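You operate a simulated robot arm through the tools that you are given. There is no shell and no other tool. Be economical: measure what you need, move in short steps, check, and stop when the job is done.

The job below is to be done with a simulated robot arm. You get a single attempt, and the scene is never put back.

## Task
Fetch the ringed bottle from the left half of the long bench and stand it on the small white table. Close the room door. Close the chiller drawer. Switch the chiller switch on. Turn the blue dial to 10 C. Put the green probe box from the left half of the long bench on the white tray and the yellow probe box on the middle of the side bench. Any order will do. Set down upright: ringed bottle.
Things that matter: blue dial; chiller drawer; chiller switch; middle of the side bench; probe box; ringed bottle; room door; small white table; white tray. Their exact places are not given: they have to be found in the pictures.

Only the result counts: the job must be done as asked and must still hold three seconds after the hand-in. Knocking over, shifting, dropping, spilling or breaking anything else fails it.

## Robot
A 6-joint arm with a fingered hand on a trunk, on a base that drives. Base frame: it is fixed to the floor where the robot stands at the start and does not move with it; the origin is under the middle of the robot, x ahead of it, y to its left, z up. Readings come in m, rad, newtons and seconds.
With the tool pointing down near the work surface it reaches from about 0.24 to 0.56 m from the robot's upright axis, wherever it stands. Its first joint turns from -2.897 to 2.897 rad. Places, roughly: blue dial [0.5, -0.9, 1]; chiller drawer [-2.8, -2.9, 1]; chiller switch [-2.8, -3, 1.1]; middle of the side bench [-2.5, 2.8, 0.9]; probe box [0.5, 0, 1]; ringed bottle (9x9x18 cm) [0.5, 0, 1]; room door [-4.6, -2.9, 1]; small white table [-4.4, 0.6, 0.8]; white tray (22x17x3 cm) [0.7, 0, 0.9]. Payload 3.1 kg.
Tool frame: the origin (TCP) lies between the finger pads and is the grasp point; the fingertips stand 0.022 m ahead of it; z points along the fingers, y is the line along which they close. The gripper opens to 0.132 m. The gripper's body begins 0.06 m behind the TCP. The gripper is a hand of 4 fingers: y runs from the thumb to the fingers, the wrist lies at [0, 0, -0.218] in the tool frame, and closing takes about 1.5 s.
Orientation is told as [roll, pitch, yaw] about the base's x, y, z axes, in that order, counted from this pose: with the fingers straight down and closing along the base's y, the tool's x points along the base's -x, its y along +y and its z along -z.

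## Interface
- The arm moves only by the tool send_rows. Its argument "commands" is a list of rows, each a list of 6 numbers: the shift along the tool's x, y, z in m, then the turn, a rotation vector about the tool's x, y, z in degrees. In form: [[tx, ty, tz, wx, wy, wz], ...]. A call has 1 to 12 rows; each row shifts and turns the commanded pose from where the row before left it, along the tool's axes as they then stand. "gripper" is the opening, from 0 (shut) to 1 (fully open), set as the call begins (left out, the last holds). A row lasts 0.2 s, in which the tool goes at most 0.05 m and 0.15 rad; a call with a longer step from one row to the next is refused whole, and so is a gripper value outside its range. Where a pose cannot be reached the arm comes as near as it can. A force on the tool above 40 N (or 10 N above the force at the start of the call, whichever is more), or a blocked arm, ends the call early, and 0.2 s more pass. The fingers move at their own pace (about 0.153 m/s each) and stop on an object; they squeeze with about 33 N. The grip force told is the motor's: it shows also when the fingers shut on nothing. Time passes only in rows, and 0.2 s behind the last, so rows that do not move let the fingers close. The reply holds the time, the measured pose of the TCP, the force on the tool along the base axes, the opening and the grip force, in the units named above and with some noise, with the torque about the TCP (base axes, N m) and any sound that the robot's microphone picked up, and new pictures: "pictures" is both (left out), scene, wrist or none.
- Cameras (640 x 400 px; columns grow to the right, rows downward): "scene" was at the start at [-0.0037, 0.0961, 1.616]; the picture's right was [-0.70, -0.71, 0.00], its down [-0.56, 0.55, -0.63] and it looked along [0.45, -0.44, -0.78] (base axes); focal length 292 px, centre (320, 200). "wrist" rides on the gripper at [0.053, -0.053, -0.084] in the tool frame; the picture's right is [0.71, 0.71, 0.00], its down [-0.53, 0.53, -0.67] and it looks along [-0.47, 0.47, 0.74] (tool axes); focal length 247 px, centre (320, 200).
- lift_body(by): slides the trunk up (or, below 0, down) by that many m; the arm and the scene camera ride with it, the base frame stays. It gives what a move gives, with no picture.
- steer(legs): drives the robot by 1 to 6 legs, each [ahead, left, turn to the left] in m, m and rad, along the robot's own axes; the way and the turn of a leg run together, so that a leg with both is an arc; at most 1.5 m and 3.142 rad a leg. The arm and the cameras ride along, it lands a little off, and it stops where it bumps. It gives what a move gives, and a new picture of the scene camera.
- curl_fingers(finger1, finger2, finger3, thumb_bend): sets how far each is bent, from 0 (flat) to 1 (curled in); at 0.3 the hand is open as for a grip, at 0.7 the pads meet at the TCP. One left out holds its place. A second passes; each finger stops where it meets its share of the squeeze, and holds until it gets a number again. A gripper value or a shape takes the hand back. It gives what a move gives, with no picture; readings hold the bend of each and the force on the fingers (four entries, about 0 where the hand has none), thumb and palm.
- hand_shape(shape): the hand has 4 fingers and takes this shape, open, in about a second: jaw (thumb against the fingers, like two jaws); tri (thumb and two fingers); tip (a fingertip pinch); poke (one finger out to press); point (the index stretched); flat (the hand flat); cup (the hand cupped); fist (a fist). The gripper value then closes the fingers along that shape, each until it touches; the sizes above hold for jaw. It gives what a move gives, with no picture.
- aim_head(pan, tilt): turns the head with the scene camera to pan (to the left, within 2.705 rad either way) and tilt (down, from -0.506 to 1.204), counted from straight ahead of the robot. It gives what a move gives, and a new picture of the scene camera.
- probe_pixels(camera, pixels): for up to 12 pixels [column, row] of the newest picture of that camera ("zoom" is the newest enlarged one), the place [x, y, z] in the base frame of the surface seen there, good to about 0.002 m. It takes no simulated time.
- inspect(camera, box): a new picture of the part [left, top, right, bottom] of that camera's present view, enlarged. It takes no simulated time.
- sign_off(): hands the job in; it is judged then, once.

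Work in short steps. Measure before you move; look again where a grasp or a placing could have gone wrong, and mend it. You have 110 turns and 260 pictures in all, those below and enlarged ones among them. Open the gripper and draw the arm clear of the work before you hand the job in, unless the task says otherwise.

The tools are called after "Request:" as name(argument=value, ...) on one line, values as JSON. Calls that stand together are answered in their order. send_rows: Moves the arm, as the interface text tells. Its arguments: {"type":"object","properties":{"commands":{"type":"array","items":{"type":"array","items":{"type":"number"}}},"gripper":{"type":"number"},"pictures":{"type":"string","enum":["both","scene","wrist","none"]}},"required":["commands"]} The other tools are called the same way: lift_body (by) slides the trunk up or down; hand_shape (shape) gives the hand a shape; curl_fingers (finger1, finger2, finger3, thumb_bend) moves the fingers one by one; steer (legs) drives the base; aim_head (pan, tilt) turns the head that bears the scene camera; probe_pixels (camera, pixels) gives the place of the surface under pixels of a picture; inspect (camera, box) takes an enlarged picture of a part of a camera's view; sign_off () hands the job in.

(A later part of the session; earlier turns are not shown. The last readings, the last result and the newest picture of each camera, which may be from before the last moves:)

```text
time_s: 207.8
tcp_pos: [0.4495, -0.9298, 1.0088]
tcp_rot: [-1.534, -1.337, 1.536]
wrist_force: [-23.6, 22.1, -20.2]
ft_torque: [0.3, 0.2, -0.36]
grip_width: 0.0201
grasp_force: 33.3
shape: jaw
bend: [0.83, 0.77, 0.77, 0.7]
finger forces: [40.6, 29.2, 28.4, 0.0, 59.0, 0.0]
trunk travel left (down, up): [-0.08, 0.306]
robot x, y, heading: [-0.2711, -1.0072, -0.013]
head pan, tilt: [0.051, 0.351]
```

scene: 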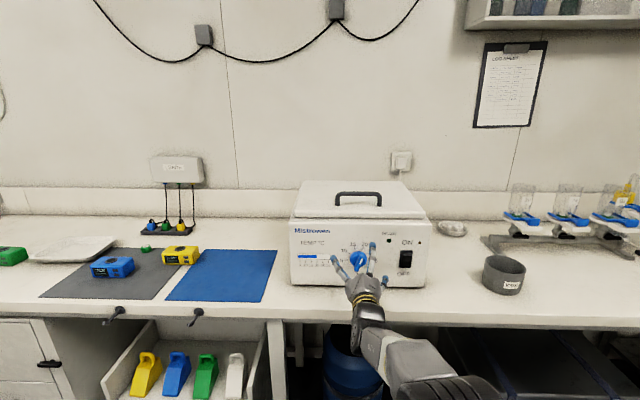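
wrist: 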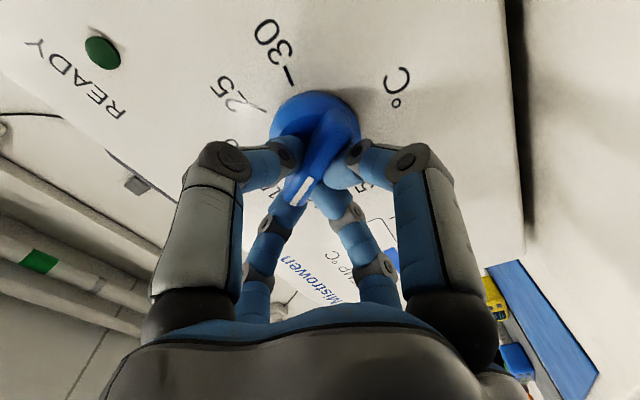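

The dial follows. I relieve the side load again and roll another -36°.

Request:
send_rows(commands=[[0.002, 0.004, -0.003, 0, 0, 0], [0, 0, 0, 0, 0, -6], [0, 0, 0, 0, 0, -6], [0, 0.001, 0, 0, 0, -6], [0, 0.001, 0, 0, 0, -6], [0, 0, 0, 0, 0, -6], [0, 0, 0, 0, 0, -6], [0, 0, 0, 0, 0, 0]])

Request:
inspect(camera="scene", box=[320, 230, 400, 290])

```text
time_s: 209.6
tcp_pos: [0.4504, -0.9303, 1.001]
tcp_rot: [-1.552, -0.712, 1.556]
wrist_force: [-10.4, 7.1, -30.8]
ft_torque: [0.33, 0.01, -0.27]
grip_width: 0.0201
grasp_force: 33.3
shape: jaw
bend: [0.82, 0.77, 0.77, 0.7]
finger forces: [40.0, 28.6, 27.7, 0.0, 51.7, 0.1]
trunk travel left (down, up): [-0.08, 0.306]
robot x, y, heading: [-0.2694, -1.0081, -0.018]
head pan, tilt: [0.051, 0.351]
```

scene: 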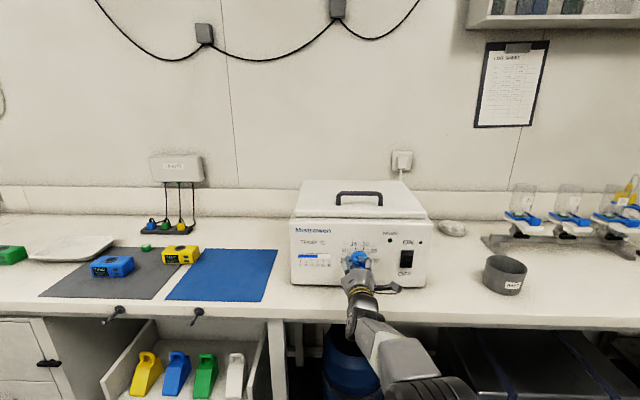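
wrist: 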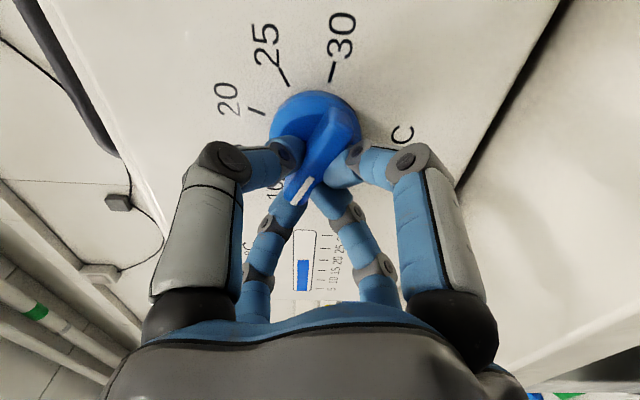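

```text
6.67 times, centred on (360, 260) of scene
```

zoom: 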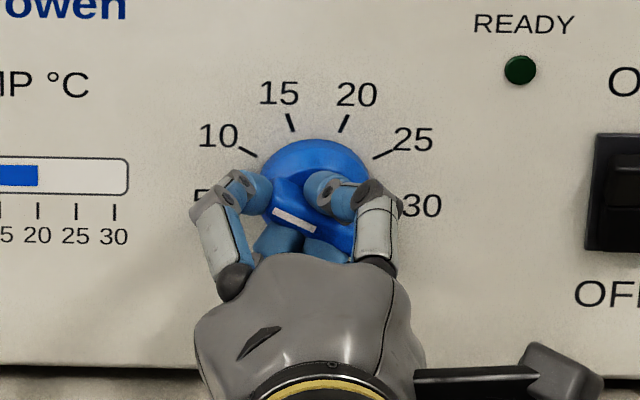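

Hand rolled to about -49°; the white mark looks near 10 or slightly past. I ease the side load, open and look head-on.

Request:
send_rows(commands=[[0.003, 0.003, -0.001, 0, 0, 0], [0, 0, 0, 0, 0, 0]], pictures="none")

Request:
send_rows(commands=[[0, 0, 0, 0, 0, 0], [0, 0, 0, 0, 0, 0], [0, 0, 0, 0, 0, 0], [0, 0, -0.03, 0, 0, 0], [0, 0, -0.04, 0, 0, 0], [0, 0, -0.04, 0, 0, 0]], gripper=1)

Request:
inspect(camera="scene", box=[328, 235, 392, 285])

```text
time_s: 210.2
tcp_pos: [0.4497, -0.9294, 1.0009]
tcp_rot: [-1.565, -0.711, 1.564]
wrist_force: [0.6, 6.2, -19.5]
ft_torque: [0.21, 0.08, -0.16]
grip_width: 0.0201
grasp_force: 32.8
shape: jaw
bend: [0.82, 0.77, 0.77, 0.7]
finger forces: [31.8, 27.4, 28.1, 0.0, 42.9, 0.1]
trunk travel left (down, up): [-0.08, 0.306]
robot x, y, heading: [-0.2678, -1.0093, -0.015]
head pan, tilt: [0.051, 0.351]
```

```text
time_s: 211.6
tcp_pos: [0.3355, -0.9307, 1.0048]
tcp_rot: [-1.573, -0.716, 1.573]
wrist_force: [-0.9, -0.7, -0.1]
ft_torque: [0.05, 0.0, 0.01]
grip_width: 0.1321
grasp_force: 0.0
shape: jaw
bend: [0.3, 0.3, 0.3, 0.3]
finger forces: [0.1, 0.0, 0.1, 0.0, 0.0, 0.1]
trunk travel left (down, up): [-0.08, 0.306]
robot x, y, heading: [-0.2681, -1.0089, -0.017]
head pan, tilt: [0.051, 0.351]
```

scene: 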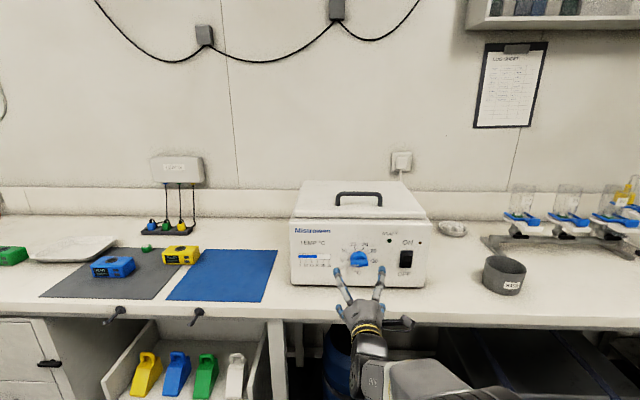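
wrist: 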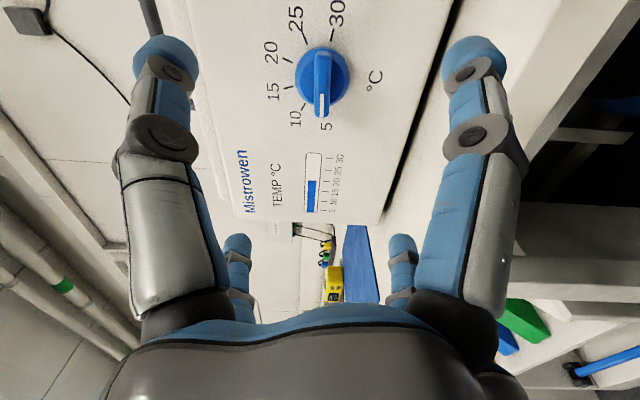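

```text
8.00 times, centred on (360, 260) of scene
```

zoom: 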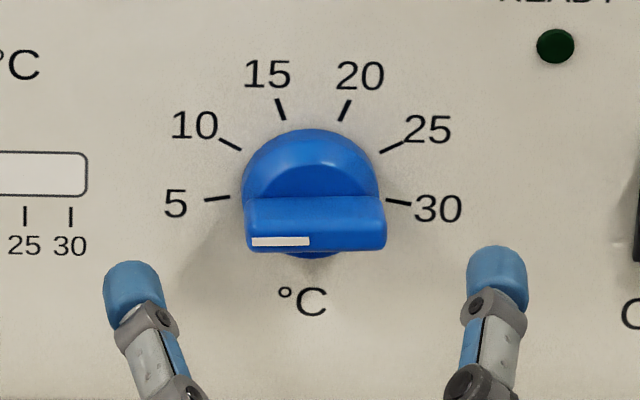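

The dial swung to 5 on release (pointer now horizontal left). It needs +37° clockwise. I'll nudge its left end upward with the closed fingertips instead; first probe the fin.

Request:
probe_pixels(camera="zoom", pixels=[[255, 243], [380, 240], [315, 240], [255, 215], [315, 215], [315, 200], [260, 248], [315, 165], [370, 215]])

Request:
send_rows(commands=[[0, 0, 0, 0, 0, 8], [0, 0, 0, 0, 0, 8], [0, 0, 0, 0, 0, 8], [0, 0, 0, 0, 0, 8], [0, 0, 0, 0, 0, 8], [0, 0, 0, 0, 0, 8], [0, 0, 0, 0, 0, 0]], gripper=0)

```text
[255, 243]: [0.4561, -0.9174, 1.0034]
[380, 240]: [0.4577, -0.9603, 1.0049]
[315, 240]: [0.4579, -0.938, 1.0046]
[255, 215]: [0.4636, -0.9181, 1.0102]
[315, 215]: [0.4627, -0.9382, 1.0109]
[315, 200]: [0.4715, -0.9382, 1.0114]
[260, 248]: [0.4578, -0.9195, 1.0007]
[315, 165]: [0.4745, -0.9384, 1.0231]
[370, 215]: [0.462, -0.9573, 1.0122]
```

```text
time_s: 213.2
tcp_pos: [0.337, -0.9306, 1.0038]
tcp_rot: [-1.685, -1.555, 1.682]
wrist_force: [0.6, 0.3, -0.6]
ft_torque: [-0.03, 0.0, -0.01]
grip_width: 0.0
grasp_force: 33.2
shape: jaw
bend: [0.7, 0.7, 0.7, 0.7]
finger forces: [0.1, 0.1, 0.0, 0.0, 0.0, 0.0]
trunk travel left (down, up): [-0.08, 0.306]
robot x, y, heading: [-0.2662, -1.0098, -0.018]
head pan, tilt: [0.051, 0.351]
```

scene: 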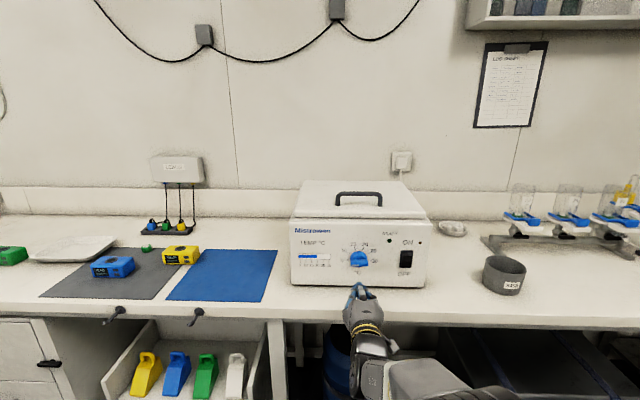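
wrist: 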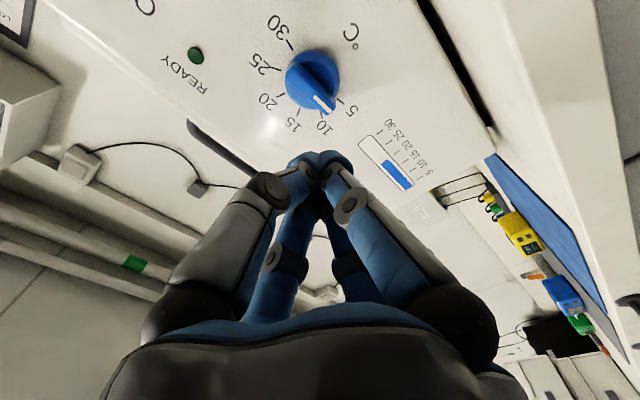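

Fin is horizontal, mark to the left, axis ≈(y -0.939, z 1.006). I place the closed tips under its left end: y≈-0.922, z≈0.98, then forward.

Request:
send_rows(commands=[[0.024, 0.0086, 0, 0, 0, 0], [0, 0, 0.04, 0, 0, 0], [0, 0, 0.04, 0, 0, 0], [0, 0, 0.03, 0, 0, 0], [0, 0, 0, 0, 0, 0]])

Request:
inspect(camera="scene", box=[328, 235, 392, 285])

```text
time_s: 214.4
tcp_pos: [0.4457, -0.9217, 0.9837]
tcp_rot: [-1.658, -1.552, 1.657]
wrist_force: [-8.2, 1.5, -1.7]
ft_torque: [-0.04, -0.08, 0.01]
grip_width: 0.0
grasp_force: 33.1
shape: jaw
bend: [0.7, 0.7, 0.7, 0.7]
finger forces: [0.0, 0.0, 0.0, 0.0, 0.1, 0.0]
trunk travel left (down, up): [-0.08, 0.306]
robot x, y, heading: [-0.2668, -1.0079, -0.016]
head pan, tilt: [0.051, 0.351]
```

scene: 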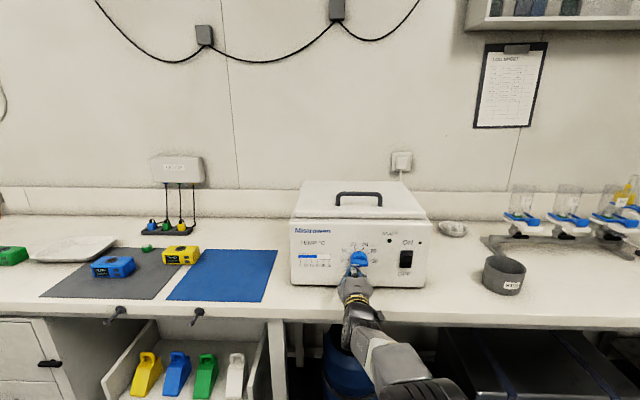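
wrist: 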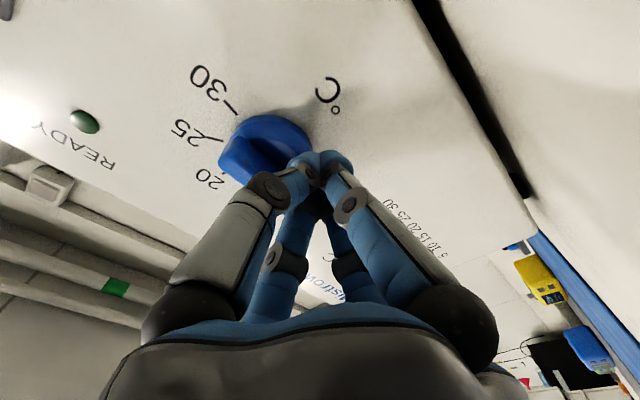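

```text
8.00 times, centred on (360, 260) of scene
```

zoom: 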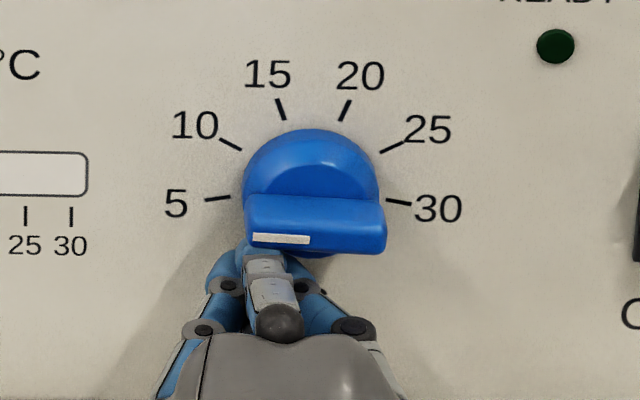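

The tips sit under the fin's left end and already nudge it. I back 2 mm and raise in 3 mm steps.

Request:
send_rows(commands=[[0, 0, -0.002, 0, 0, 0], [-0.003, 0, 0, 0, 0, 0], [-0.003, 0, 0, 0, 0, 0], [-0.003, 0, 0, 0, 0, 0], [0, 0, 0, 0, 0, 0]], pictures="none")

Request:
inspect(camera="scene", box=[328, 235, 392, 285])

```text
time_s: 215.6
tcp_pos: [0.4446, -0.9221, 0.9898]
tcp_rot: [-1.677, -1.553, 1.675]
wrist_force: [0.0, 0.2, -1.5]
ft_torque: [0.02, -0.01, 0.0]
grip_width: 0.0
grasp_force: 33.0
shape: jaw
bend: [0.7, 0.7, 0.7, 0.7]
finger forces: [0.1, 0.0, 0.0, 0.1, 0.0, 0.0]
trunk travel left (down, up): [-0.08, 0.306]
robot x, y, heading: [-0.2672, -1.0111, -0.019]
head pan, tilt: [0.051, 0.351]
```

```text
8.00 times, centred on (360, 260) of scene
```

zoom: 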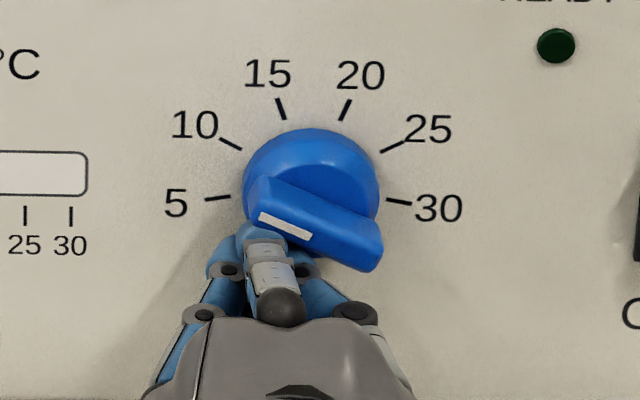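

Mark is now about -65°; 10 is at about -56°. Another 3 mm.

Request:
send_rows(commands=[[-0.003, 0, 0, 0, 0, 0], [0, 0, 0, 0, 0, 0]], pictures="none")

Request:
inspect(camera="scene", box=[328, 235, 392, 285])

Request:
probe_pixels(camera="zoom", pixels=[[275, 216], [305, 232], [340, 248], [330, 243], [240, 148], [220, 138], [285, 118], [340, 120], [381, 152], [388, 200], [229, 197]])

```text
time_s: 216.2
tcp_pos: [0.4439, -0.9216, 0.9928]
tcp_rot: [-1.653, -1.556, 1.651]
wrist_force: [0.1, -0.2, -1.1]
ft_torque: [-0.03, -0.02, 0.01]
grip_width: 0.0001
grasp_force: 33.2
shape: jaw
bend: [0.7, 0.7, 0.7, 0.7]
finger forces: [0.0, 0.1, 0.1, 0.1, 0.1, 0.1]
trunk travel left (down, up): [-0.08, 0.306]
robot x, y, heading: [-0.269, -1.0063, -0.014]
head pan, tilt: [0.051, 0.351]
```

```text
8.00 times, centred on (360, 260) of scene
```

zoom: 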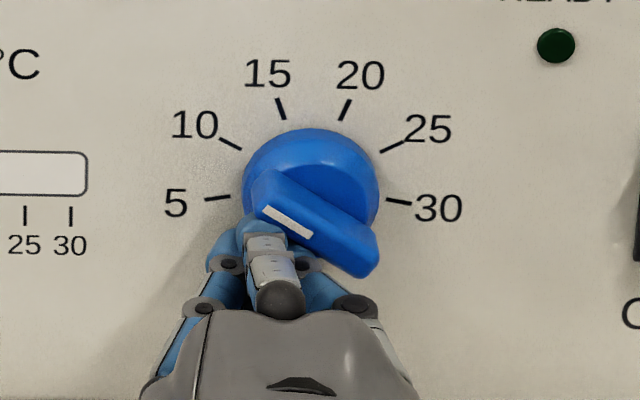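

```text
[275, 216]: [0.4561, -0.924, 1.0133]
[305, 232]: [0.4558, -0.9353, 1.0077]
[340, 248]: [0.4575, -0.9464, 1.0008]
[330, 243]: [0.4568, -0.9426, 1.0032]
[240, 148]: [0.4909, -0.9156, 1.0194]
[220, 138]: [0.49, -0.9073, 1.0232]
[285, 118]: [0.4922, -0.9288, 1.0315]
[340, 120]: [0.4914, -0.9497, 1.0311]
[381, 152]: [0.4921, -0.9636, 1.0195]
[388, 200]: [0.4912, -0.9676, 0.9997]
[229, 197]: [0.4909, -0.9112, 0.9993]
```

By probing, the 10 tick is at -59.5° and the fin at about -61°: on the mark. I withdraw straight back and check.

Request:
send_rows(commands=[[0.0005, 0, -0.02, 0, 0, 0], [0, 0, -0.04, 0, 0, 0], [0, 0, -0.04, 0, 0, 0], [0, 0, 0, 0, 0, 0]], pictures="none")

Request:
inspect(camera="scene", box=[328, 235, 392, 285])

Request:
probe_pixels(camera="zoom", pixels=[[275, 216], [340, 248], [300, 228], [360, 258]])

```text
time_s: 217.2
tcp_pos: [0.3463, -0.9195, 0.9919]
tcp_rot: [-1.687, -1.554, 1.683]
wrist_force: [0.5, 0.3, 0.1]
ft_torque: [0.03, 0.0, 0.0]
grip_width: 0.0
grasp_force: 33.1
shape: jaw
bend: [0.7, 0.7, 0.7, 0.7]
finger forces: [0.0, 0.0, 0.1, 0.0, 0.1, 0.1]
trunk travel left (down, up): [-0.08, 0.306]
robot x, y, heading: [-0.2639, -1.0103, -0.019]
head pan, tilt: [0.051, 0.351]
```

```text
8.00 times, centred on (360, 260) of scene
```

zoom: 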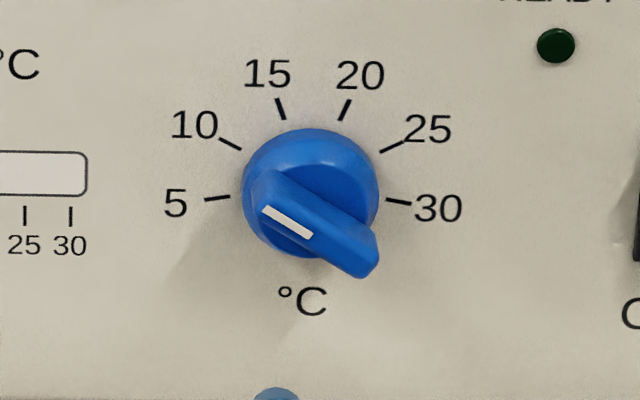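

```text
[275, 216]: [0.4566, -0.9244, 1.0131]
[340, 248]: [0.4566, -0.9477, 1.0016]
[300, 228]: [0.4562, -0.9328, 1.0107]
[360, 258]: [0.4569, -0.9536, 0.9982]
```

I measure more precisely with a tighter zoom along the mark.

Request:
inspect(camera="scene", box=[346, 250, 378, 275])

Request:
probe_pixels(camera="scene", pixels=[[353.2, 261.2], [354.5, 262], [356, 262.9], [357.5, 263.8], [358.8, 264.5], [349, 253.5], [347.5, 252.5], [353.5, 249.5], [362.5, 249.5], [368.5, 253.8]])

```text
16.00 times, centred on (362, 262) of scene
```

zoom: 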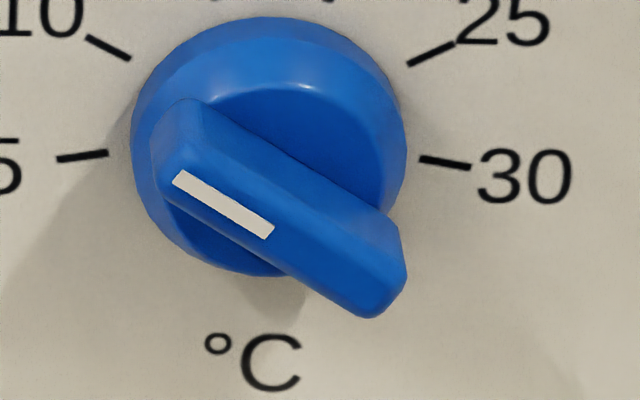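

```text
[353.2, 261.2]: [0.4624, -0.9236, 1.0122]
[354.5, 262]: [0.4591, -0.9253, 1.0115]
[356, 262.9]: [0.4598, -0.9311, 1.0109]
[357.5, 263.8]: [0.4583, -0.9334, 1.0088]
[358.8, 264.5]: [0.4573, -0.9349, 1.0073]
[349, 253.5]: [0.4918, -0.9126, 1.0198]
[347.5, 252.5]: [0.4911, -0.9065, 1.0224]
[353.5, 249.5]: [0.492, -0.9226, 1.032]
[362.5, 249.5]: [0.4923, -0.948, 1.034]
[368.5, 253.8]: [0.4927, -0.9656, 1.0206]
```

Mark slope and the 10 tick's slope agree within 2°; the dial is done. I swing the hand back to pointing down while withdrawing.

Request:
send_rows(commands=[[-0.01, 0, -0.0227, 0, 8.2, 0], [-0.0067, 0, -0.0239, 0, 8.2, 0], [-0.0033, 0, -0.0246, 0, 8.2, 0], [0, 0, -0.0248, 0, 8.2, 0], [0.0038, 0, -0.0245, 0, 8.2, 0], [0.0072, 0, -0.0237, 0, 8.2, 0], [0.0105, 0, -0.0225, 0, 8.2, 0], [0.0137, 0, -0.0207, 0, 8.2, 0], [0.0164, 0, -0.0185, 0, 8.2, 0], [0.019, 0, -0.016, 0, 8.2, 0], [0.0211, 0, -0.0131, 0, 8, 0], [0, 0, 0, 0, 0, 0]], gripper=1, pictures="scene")

Request:
lift_body(by=0.22)

```text
time_s: 219.8
tcp_pos: [0.0961, -0.9189, 1.1025]
tcp_rot: [-0.019, 0.0, -0.001]
wrist_force: [0.0, 0.0, 0.5]
ft_torque: [-0.01, 0.02, 0.03]
grip_width: 0.1323
grasp_force: 0.1
shape: jaw
bend: [0.3, 0.3, 0.3, 0.3]
finger forces: [0.1, 0.1, 0.0, 0.0, 0.0, 0.1]
trunk travel left (down, up): [-0.08, 0.306]
robot x, y, heading: [-0.2719, -1.0091, -0.013]
head pan, tilt: [0.051, 0.351]
```

scene: 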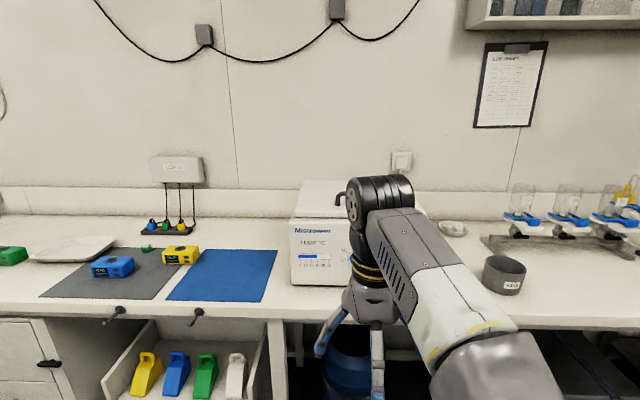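

```text
time_s: 222.2
tcp_pos: [0.0964, -0.9192, 1.3227]
tcp_rot: [-0.017, 0.0, -0.001]
wrist_force: [-0.3, -0.5, 0.5]
ft_torque: [-0.01, 0.03, 0.02]
grip_width: 0.1321
grasp_force: 0.2
shape: jaw
bend: [0.3, 0.3, 0.3, 0.3]
finger forces: [0.0, 0.1, 0.0, 0.1, 0.0, 0.1]
trunk travel left (down, up): [-0.3, 0.086]
robot x, y, heading: [-0.2686, -1.0084, -0.015]
head pan, tilt: [0.051, 0.351]
```

Next the green box: drive left to y≈0.13 and ahead to the bench.

Request:
steer(legs=[[0, 1.135, 0.015], [0.375, 0, 0]])

Request:
aim_head(pan=0.1, tilt=0.95)

```text
time_s: 230.1
tcp_pos: [0.4702, 0.2204, 1.3218]
tcp_rot: [-0.017, 0.0, 0.012]
wrist_force: [-0.9, 0.4, 0.0]
ft_torque: [0.01, -0.01, 0.0]
grip_width: 0.1321
grasp_force: 0.0
shape: jaw
bend: [0.3, 0.3, 0.3, 0.3]
finger forces: [0.1, 0.0, 0.1, 0.1, 0.0, 0.0]
trunk travel left (down, up): [-0.3, 0.086]
robot x, y, heading: [0.1063, 0.127, -0.002]
head pan, tilt: [0.051, 0.351]
stopped in leg 2: the robot was blocked; the commanded pose is now the measured one
```

scene: 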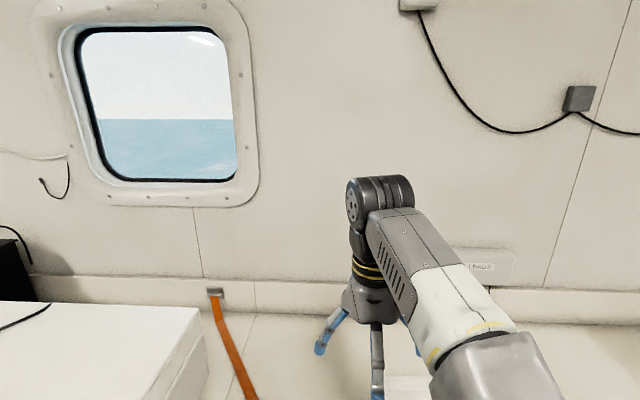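

```text
time_s: 231.1
tcp_pos: [0.4711, 0.2201, 1.322]
tcp_rot: [-0.018, 0.0, 0.011]
wrist_force: [-0.6, -0.2, 0.0]
ft_torque: [-0.02, -0.02, 0.04]
grip_width: 0.132
grasp_force: 0.0
shape: jaw
bend: [0.3, 0.3, 0.3, 0.3]
finger forces: [0.0, 0.0, 0.0, 0.1, 0.0, 0.0]
trunk travel left (down, up): [-0.3, 0.086]
robot x, y, heading: [0.1064, 0.1279, -0.003]
head pan, tilt: [0.099, 0.949]
```

scene: 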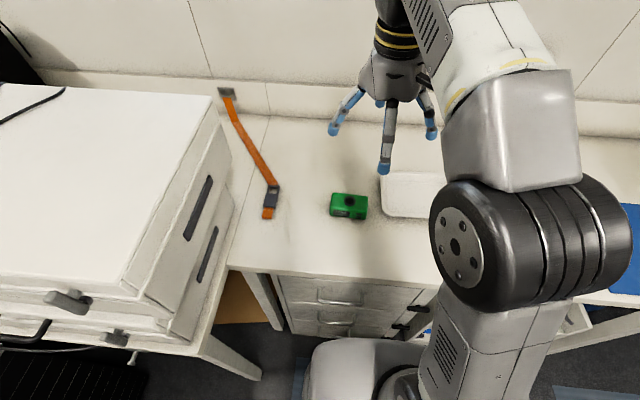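

I move above the green box (0.598,0.244) and down to z≈1.0 for a check.

Request:
send_rows(commands=[[-0.042, 0.008, 0.01, 0, 0, 0], [-0.042, 0.008, 0.03, 0, 0, 0], [-0.041, 0.008, 0.03, 0, 0, 0], [0, 0, 0.05, 0, 0, 0], [0, 0, 0.05, 0, 0, 0], [0, 0, 0.05, 0, 0, 0], [0, 0, 0.05, 0, 0, 0], [0, 0, 0.045, 0, 0, 0], [0, 0, 0, 0, 0, 0]], gripper=1)

```text
refused: row 2 steps farther than a row can; nothing moved
```

Request:
send_rows(commands=[[-0.042, 0.008, 0.01, 0, 0, 0], [-0.042, 0.008, 0.02, 0, 0, 0], [-0.041, 0.008, 0.02, 0, 0, 0], [0, 0, 0.049, 0, 0, 0], [0, 0, 0.049, 0, 0, 0], [0, 0, 0.049, 0, 0, 0], [0, 0, 0.049, 0, 0, 0], [0, 0, 0.049, 0, 0, 0], [0, 0, 0.025, 0, 0, 0], [0, 0, 0, 0, 0, 0]], gripper=1)

```text
time_s: 233.3
tcp_pos: [0.5779, 0.2329, 0.9847]
tcp_rot: [-0.016, -0.003, 0.013]
wrist_force: [1.0, -0.6, -0.1]
ft_torque: [0.02, 0.01, 0.02]
grip_width: 0.1317
grasp_force: 0.0
shape: jaw
bend: [0.3, 0.3, 0.3, 0.3]
finger forces: [0.1, 0.0, 0.0, 0.0, 0.1, 0.0]
out of reach, approached as far as the arm can: row 2, 3
trunk travel left (down, up): [-0.3, 0.086]
robot x, y, heading: [0.1078, 0.1277, -0.008]
head pan, tilt: [0.099, 0.949]
```

scene: 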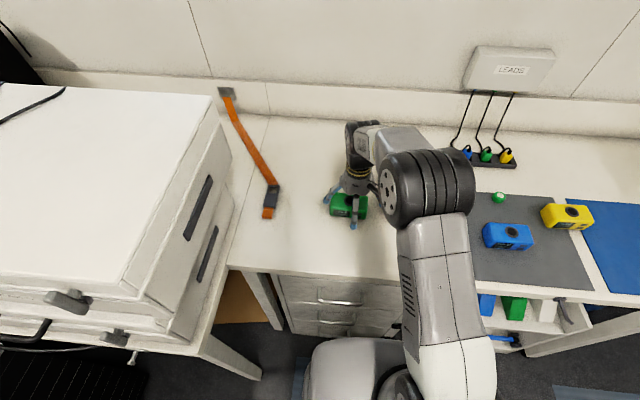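
wrist: 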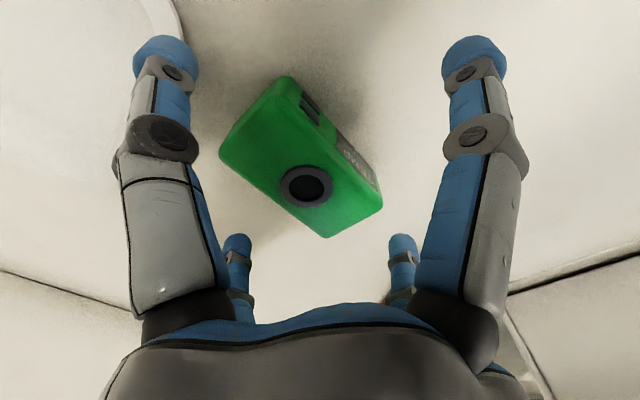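

TCP is short by (0.020,0.011); I correct it and go down to z≈0.938.

Request:
send_rows(commands=[[-0.02, 0.011, 0, 0, 0, 0], [0, 0, 0.02, 0, 0, 0], [0, 0, 0.027, 0, 0, 0], [0, 0, 0, 0, 0, 0]], pictures="wrist")

```text
time_s: 234.3
tcp_pos: [0.5946, 0.2454, 0.9394]
tcp_rot: [-0.017, -0.003, 0.013]
wrist_force: [0.4, 0.3, 0.1]
ft_torque: [-0.02, 0.03, 0.0]
grip_width: 0.1318
grasp_force: 0.2
shape: jaw
bend: [0.3, 0.3, 0.3, 0.3]
finger forces: [0.1, 0.0, 0.1, 0.0, 0.0, 0.1]
trunk travel left (down, up): [-0.3, 0.086]
robot x, y, heading: [0.1076, 0.1288, -0.005]
head pan, tilt: [0.099, 0.949]
```

wrist: 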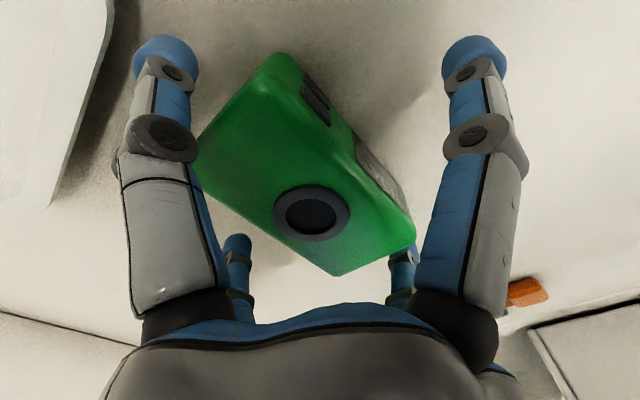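

Box is centred between all four digits. I close.

Request:
send_rows(commands=[[0, 0, 0, 0, 0, 0], [0, 0, 0, 0, 0, 0], [0, 0, 0, 0, 0, 0], [0, 0, 0, 0, 0, 0], [0, 0, 0, 0, 0, 0], [0, 0, 0, 0, 0, 0], [0, 0, 0, 0, 0, 0], [0, 0, 0, 0, 0, 0]], gripper=0, pictures="wrist")

```text
time_s: 236.1
tcp_pos: [0.595, 0.2455, 0.9388]
tcp_rot: [-0.02, 0.001, 0.013]
wrist_force: [0.5, -1.1, 0.1]
ft_torque: [-0.01, 0.04, 0.01]
grip_width: 0.0837
grasp_force: 32.7
shape: jaw
bend: [0.79, 0.27, 0.39, 0.52]
finger forces: [29.4, 29.8, 29.2, 0.0, 31.3, 0.0]
trunk travel left (down, up): [-0.3, 0.086]
robot x, y, heading: [0.1037, 0.1249, 0.005]
head pan, tilt: [0.099, 0.949]
```

wrist: 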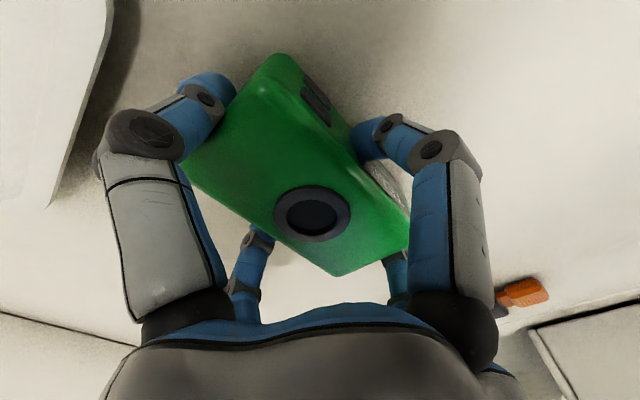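

All four digits hold at about 30 N. I lift 10 cm and shift the base right 7 cm.

Request:
send_rows(commands=[[0, 0, -0.02, 0, 0, 0], [0, 0, -0.03, 0, 0, 0], [0, 0, -0.03, 0, 0, 0], [0, 0, -0.02, 0, 0, 0], [0.02, 0, 0, 0, 0, 0]], pictures="wrist")

Request:
steer(legs=[[0.0, -0.07, 0]])

```text
time_s: 237.3
tcp_pos: [0.5763, 0.2454, 1.0382]
tcp_rot: [-0.02, 0.0, 0.012]
wrist_force: [0.6, -0.1, -4.3]
ft_torque: [-0.04, 0.0, 0.0]
grip_width: 0.0834
grasp_force: 33.3
shape: jaw
bend: [0.79, 0.27, 0.39, 0.52]
finger forces: [29.4, 29.9, 29.3, 0.0, 31.5, 0.0]
trunk travel left (down, up): [-0.3, 0.086]
robot x, y, heading: [0.105, 0.1246, 0.002]
head pan, tilt: [0.099, 0.949]
```

wrist: 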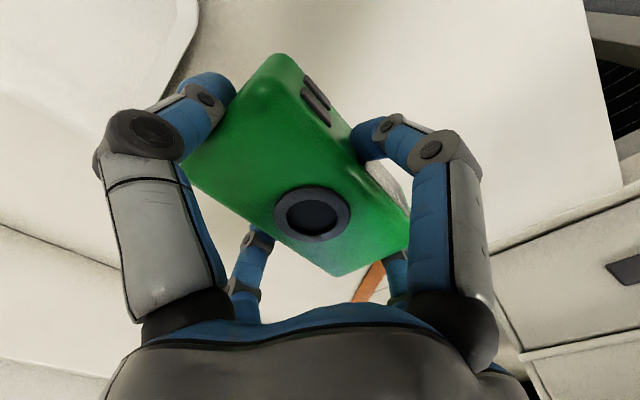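

```text
time_s: 238.3
tcp_pos: [0.5745, 0.1764, 1.0374]
tcp_rot: [-0.016, 0.001, 0.012]
wrist_force: [-0.3, 0.5, -4.2]
ft_torque: [0.05, 0.02, 0.0]
grip_width: 0.0832
grasp_force: 33.1
shape: jaw
bend: [0.79, 0.27, 0.39, 0.52]
finger forces: [29.4, 29.9, 29.4, 0.1, 31.6, 0.0]
trunk travel left (down, up): [-0.3, 0.086]
robot x, y, heading: [0.1089, 0.0551, -0.001]
head pan, tilt: [0.099, 0.949]
```

scene: 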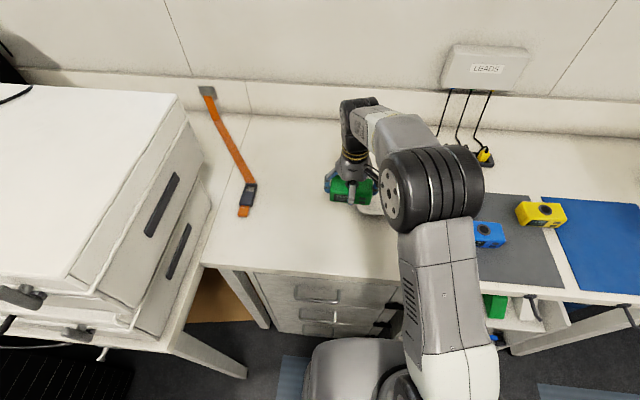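

Now over to the tray centre: TCP to (0.661,0.048) at the same height.

Request:
send_rows(commands=[[-0.018, -0.032, 0, 0, 0, 0], [-0.022, -0.032, 0, 0, 0, 0], [-0.022, -0.032, 0, 0, 0, 0], [-0.025, -0.032, 0, 0, 0, 0], [0, 0, 0, 0, 0, 0]])

```text
time_s: 239.5
tcp_pos: [0.6642, 0.051, 1.0397]
tcp_rot: [-0.02, 0.002, 0.013]
wrist_force: [-1.2, 1.0, -3.8]
ft_torque: [-0.01, 0.02, -0.02]
grip_width: 0.0835
grasp_force: 33.3
shape: jaw
bend: [0.79, 0.27, 0.39, 0.52]
finger forces: [29.4, 30.1, 29.4, 0.0, 31.3, 0.0]
trunk travel left (down, up): [-0.3, 0.086]
robot x, y, heading: [0.1098, 0.0575, -0.002]
head pan, tilt: [0.099, 0.949]
```

scene: 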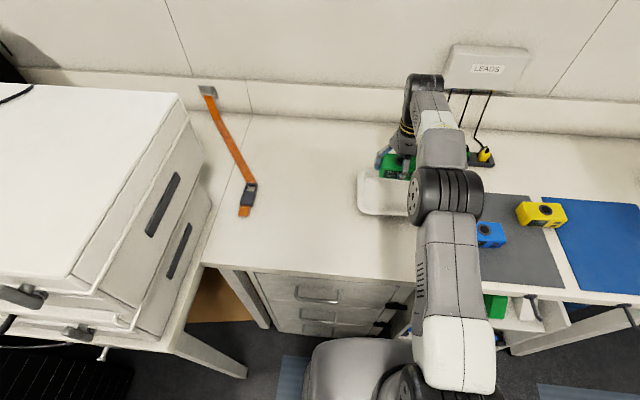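
wrist: 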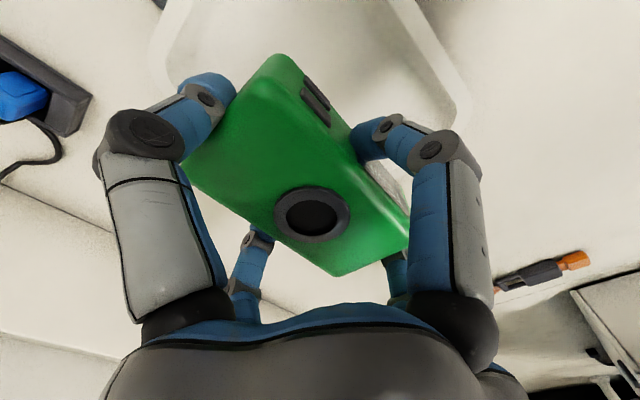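

Box is above the tray; bottom about 9.5 cm above its floor. I descend in stages.

Request:
send_rows(commands=[[0, 0.0, 0.035, 0, 0, 0], [0, -0.003, 0.03, 0, 0, 0], [0, 0, 0.015, 0, 0, 0], [0, 0, 0.006, 0, 0, 0], [0, 0, 0.003, 0, 0, 0], [0, 0, 0.003, 0, 0, 0], [0, 0, 0, 0, 0, 0]])

```text
time_s: 241.1
tcp_pos: [0.6643, 0.0448, 0.9472]
tcp_rot: [-0.017, 0.0, 0.011]
wrist_force: [-0.1, -0.5, -3.3]
ft_torque: [-0.02, 0.04, 0.0]
grip_width: 0.0835
grasp_force: 33.2
shape: jaw
bend: [0.79, 0.27, 0.39, 0.52]
finger forces: [29.4, 30.1, 29.3, 0.0, 31.3, 0.1]
trunk travel left (down, up): [-0.3, 0.086]
robot x, y, heading: [0.1083, 0.0576, 0.003]
head pan, tilt: [0.099, 0.949]
```

scene: 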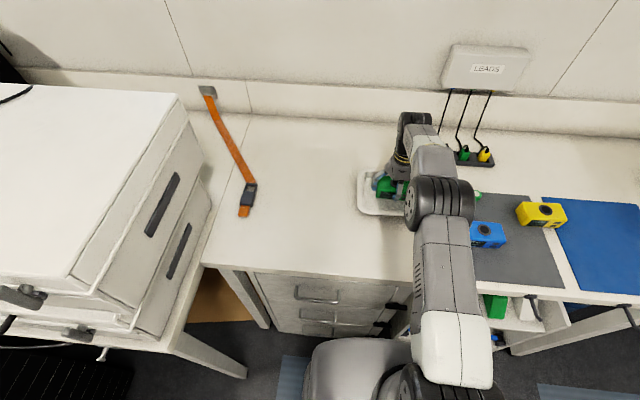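
wrist: 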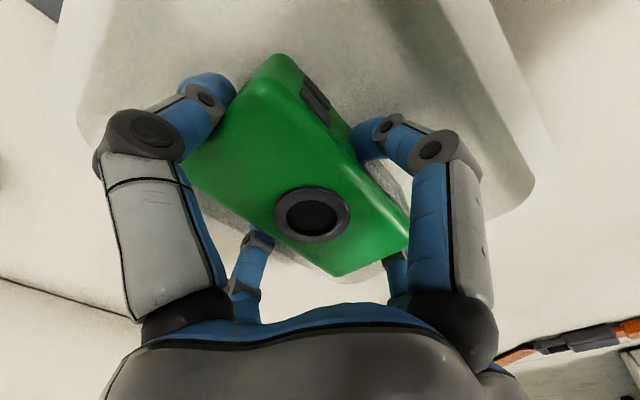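

Still carrying 4 N. I continue down in 1 mm steps.

Request:
send_rows(commands=[[0, 0, 0.0012, 0, 0, 0], [0, 0, 0.0012, 0, 0, 0], [0, 0, 0, 0, 0, 0]], pictures="none")

```text
time_s: 241.9
tcp_pos: [0.6655, 0.0455, 0.9453]
tcp_rot: [-0.017, -0.001, 0.013]
wrist_force: [0.6, 0.5, -4.2]
ft_torque: [-0.01, -0.02, -0.03]
grip_width: 0.0832
grasp_force: 33.4
shape: jaw
bend: [0.79, 0.27, 0.39, 0.52]
finger forces: [29.2, 30.1, 29.4, 0.0, 31.4, 0.0]
trunk travel left (down, up): [-0.3, 0.086]
robot x, y, heading: [0.1099, 0.0572, -0.001]
head pan, tilt: [0.099, 0.949]
```

Request:
send_rows(commands=[[0, 0, 0.001, 0, 0, 0], [0, 0, 0.001, 0, 0, 0], [0, 0, 0.001, 0, 0, 0], [0, 0, 0, 0, 0, 0]], pictures="none")

```text
time_s: 242.9
tcp_pos: [0.6648, 0.0453, 0.9433]
tcp_rot: [-0.02, -0.004, 0.011]
wrist_force: [2.2, -0.1, 10.7]
ft_torque: [-0.67, -0.09, 0.08]
grip_width: 0.0831
grasp_force: 33.0
shape: jaw
bend: [0.79, 0.27, 0.39, 0.52]
finger forces: [29.8, 30.4, 30.5, 0.1, 32.2, 0.0]
trunk travel left (down, up): [-0.3, 0.086]
robot x, y, heading: [0.1083, 0.0571, -0.005]
head pan, tilt: [0.099, 0.949]
```

Touchdown (+11 N). I relax each digit slightly with curl_fingers so they clear the box without pushing the tray rim.

Request:
curl_fingers(finger1=0.73, finger2=0.21, finger3=0.33, thumb_bend=0.46)

Request:
inspect(camera="wrist", box=[0, 0, 640, 400])

```text
time_s: 243.9
tcp_pos: [0.664, 0.0451, 0.9419]
tcp_rot: [-0.017, 0.0, 0.012]
wrist_force: [-1.8, 0.5, -1.9]
ft_torque: [0.01, 0.13, 0.0]
grip_width: 0.0331
grasp_force: 3.2
shape: fingers
bend: [0.72, 0.21, 0.33, 0.46]
finger forces: [2.4, 0.0, 3.8, 0.0, 0.5, 0.0]
trunk travel left (down, up): [-0.3, 0.086]
robot x, y, heading: [0.106, 0.0541, 0.004]
head pan, tilt: [0.099, 0.949]
```

```text
1.00 times, centred on (320, 200) of wrist (not enlarged: the box is as wide or as high as the picture)
```

zoom: 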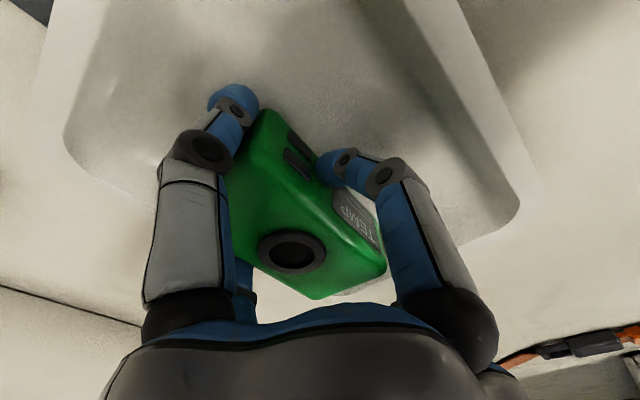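

Digits 1 and 3 still touch lightly. I open them a bit more.

Request:
curl_fingers(finger1=0.64, finger2=0.2, finger3=0.25, thumb_bend=0.4)

Request:
inspect(camera="wrist", box=[0, 0, 640, 400])

```text
time_s: 244.9
tcp_pos: [0.6637, 0.0455, 0.9429]
tcp_rot: [-0.017, -0.001, 0.013]
wrist_force: [-2.1, -0.7, 0.7]
ft_torque: [-0.03, 0.05, -0.04]
grip_width: 0.0433
grasp_force: 2.9
shape: fingers
bend: [0.64, 0.2, 0.31, 0.4]
finger forces: [0.0, 0.1, 4.7, 0.0, 0.0, 0.0]
trunk travel left (down, up): [-0.3, 0.086]
robot x, y, heading: [0.109, 0.0588, 0.002]
head pan, tilt: [0.099, 0.949]
```

```text
1.00 times, centred on (320, 200) of wrist (not enlarged: the box is as wide or as high as the picture)
```

zoom: 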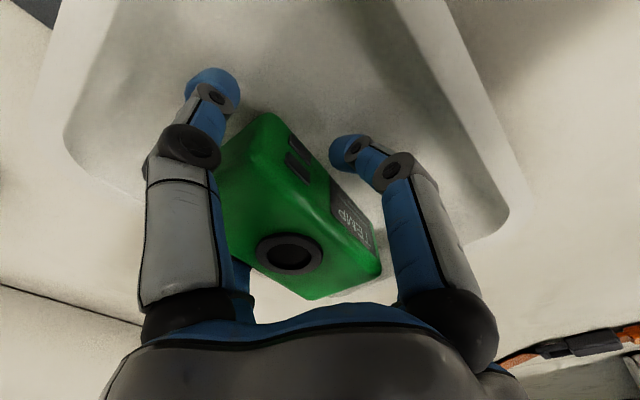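

Finger 3 is now stopped against the tray's back rim rather than the box. I set it back a touch and lift straight up.

Request:
curl_fingers(finger3=0.33)

Request:
send_rows(commands=[[0, 0, -0.006, 0, 0, 0], [0, 0, -0.012, 0, 0, 0], [0, 0, -0.02, 0, 0, 0], [0, 0, -0.04, 0, 0, 0], [0, 0, -0.04, 0, 0, 0]])

```text
time_s: 245.9
tcp_pos: [0.6648, 0.0461, 0.9437]
tcp_rot: [-0.016, 0.002, 0.014]
wrist_force: [1.1, -0.4, 1.6]
ft_torque: [-0.03, -0.07, -0.05]
grip_width: 0.0436
grasp_force: 1.2
shape: fingers
bend: [0.64, 0.2, 0.32, 0.4]
finger forces: [0.0, 0.0, 2.5, 0.0, 0.0, 0.1]
trunk travel left (down, up): [-0.3, 0.086]
robot x, y, heading: [0.1059, 0.0548, 0.004]
head pan, tilt: [0.099, 0.949]
```

```text
time_s: 247.1
tcp_pos: [0.6634, 0.0484, 1.0585]
tcp_rot: [-0.017, -0.001, 0.013]
wrist_force: [-0.7, -0.8, -0.2]
ft_torque: [0.02, 0.0, -0.03]
grip_width: 0.0435
grasp_force: 0.1
shape: fingers
bend: [0.64, 0.2, 0.33, 0.4]
finger forces: [0.0, 0.0, 0.1, 0.0, 0.0, 0.0]
trunk travel left (down, up): [-0.3, 0.086]
robot x, y, heading: [0.1066, 0.056, 0.001]
head pan, tilt: [0.099, 0.949]
```

scene: 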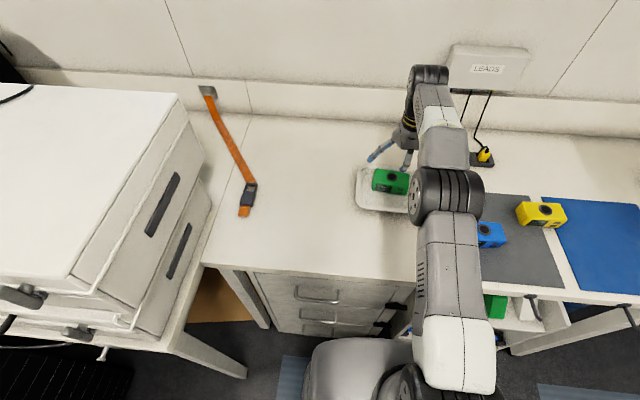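
wrist: 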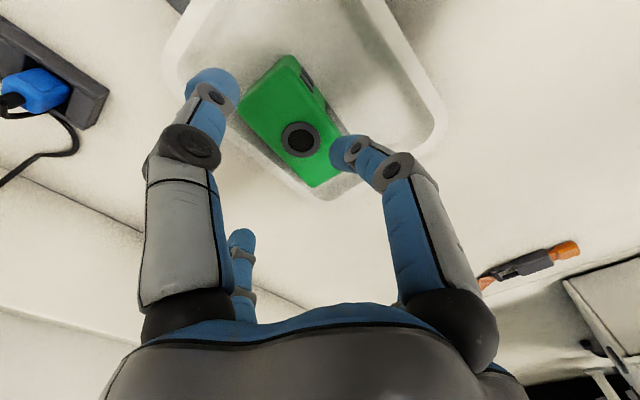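

The green box lies in the tray. Next the yellow: raise and retract, open the hand, drive right 0.4 m.

Request:
send_rows(commands=[[0, 0, -0.045, 0, 0, 0], [0, 0, -0.045, 0, 0, 0], [0.04, 0, -0.03, 0, 0, 0], [0.045, 0, 0, 0, 0, 0], [0.045, 0, 0, 0, 0, 0], [0.04, 0, 0, 0, 0, 0]], gripper=1, pictures="none")

Request:
steer(legs=[[-0.03, 0, 0], [0, -0.4, 0]])

Request:
aim_head(pan=0.1, tilt=0.95)

Request:
inspect(camera="scene", box=[200, 110, 440, 260])

```text
time_s: 248.5
tcp_pos: [0.6172, 0.0482, 1.2006]
tcp_rot: [-0.02, 0.001, 0.011]
wrist_force: [-0.1, 0.1, 0.6]
ft_torque: [0.04, 0.01, -0.01]
grip_width: 0.132
grasp_force: 0.0
shape: jaw
bend: [0.3, 0.3, 0.3, 0.3]
finger forces: [0.1, 0.0, 0.0, 0.0, 0.0, 0.1]
out of reach, approached as far as the arm can: row 1, 2, 3, 4, 5, 6
trunk travel left (down, up): [-0.3, 0.086]
robot x, y, heading: [0.1044, 0.0563, 0.006]
head pan, tilt: [0.099, 0.949]
```

```text
time_s: 251.4
tcp_pos: [0.5884, -0.3541, 1.2]
tcp_rot: [-0.018, -0.001, 0.015]
wrist_force: [-0.2, -0.3, -0.2]
ft_torque: [0.03, 0.02, 0.01]
grip_width: 0.132
grasp_force: 0.0
shape: jaw
bend: [0.3, 0.3, 0.3, 0.3]
finger forces: [0.0, 0.0, 0.1, 0.0, 0.0, 0.0]
trunk travel left (down, up): [-0.3, 0.086]
robot x, y, heading: [0.0819, -0.3446, 0.001]
head pan, tilt: [0.099, 0.949]
```

scene: 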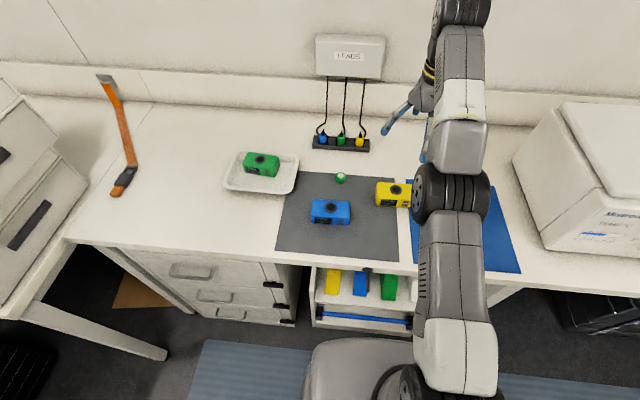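

```text
time_s: 252.0
tcp_pos: [0.5882, -0.3543, 1.2003]
tcp_rot: [-0.016, 0.001, 0.016]
wrist_force: [-0.4, -0.3, 0.3]
ft_torque: [-0.01, 0.03, -0.02]
grip_width: 0.1319
grasp_force: 0.1
shape: jaw
bend: [0.3, 0.3, 0.3, 0.3]
finger forces: [0.1, 0.0, 0.0, 0.1, 0.1, 0.0]
trunk travel left (down, up): [-0.3, 0.086]
robot x, y, heading: [0.0786, -0.3489, 0.003]
head pan, tilt: [0.099, 0.949]
```

scene: 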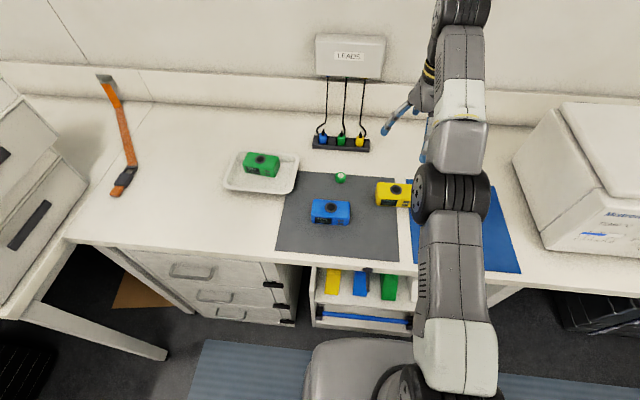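

```text
2.67 times, centred on (320, 185) of scene
```

zoom: 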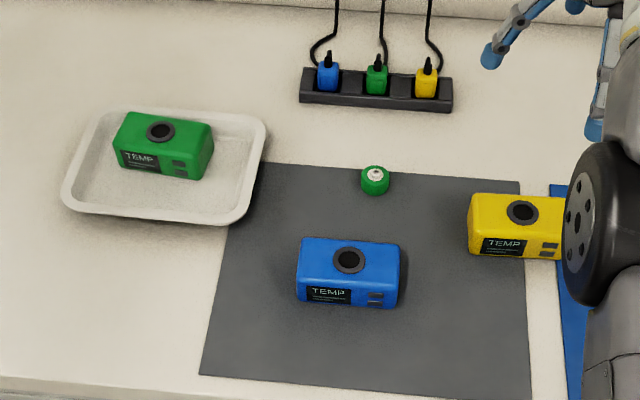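

I probe the yellow box (left part visible), and check the green box's level.

Request:
probe_pixels(camera="zoom", pixels=[[476, 198], [472, 232], [522, 212], [545, 200], [560, 240], [500, 200], [120, 125], [208, 130], [125, 150], [195, 170], [555, 205], [485, 235]])

Request:
inspect(camera="wrist", box=[0, 0, 640, 400])

```text
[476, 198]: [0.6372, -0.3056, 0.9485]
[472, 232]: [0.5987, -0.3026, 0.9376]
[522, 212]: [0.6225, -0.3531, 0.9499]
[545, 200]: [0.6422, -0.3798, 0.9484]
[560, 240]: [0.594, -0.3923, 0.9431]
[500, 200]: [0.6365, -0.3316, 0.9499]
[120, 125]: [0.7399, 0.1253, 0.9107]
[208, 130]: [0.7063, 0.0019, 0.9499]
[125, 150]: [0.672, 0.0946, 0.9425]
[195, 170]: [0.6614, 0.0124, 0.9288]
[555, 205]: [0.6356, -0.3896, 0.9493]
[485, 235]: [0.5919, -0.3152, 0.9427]
```

```text
1.00 times, centred on (320, 200) of wrist (not enlarged: the box is as wide or as high as the picture)
```

zoom: 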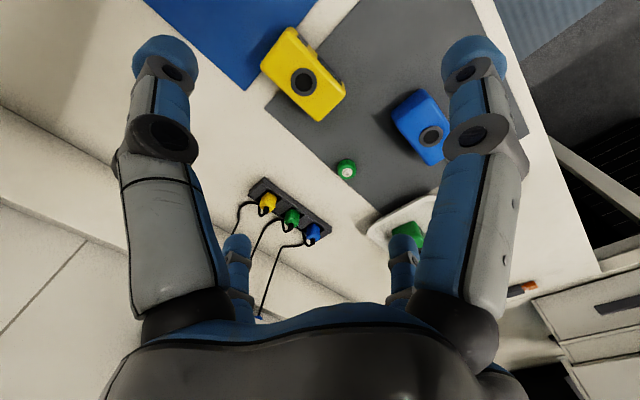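

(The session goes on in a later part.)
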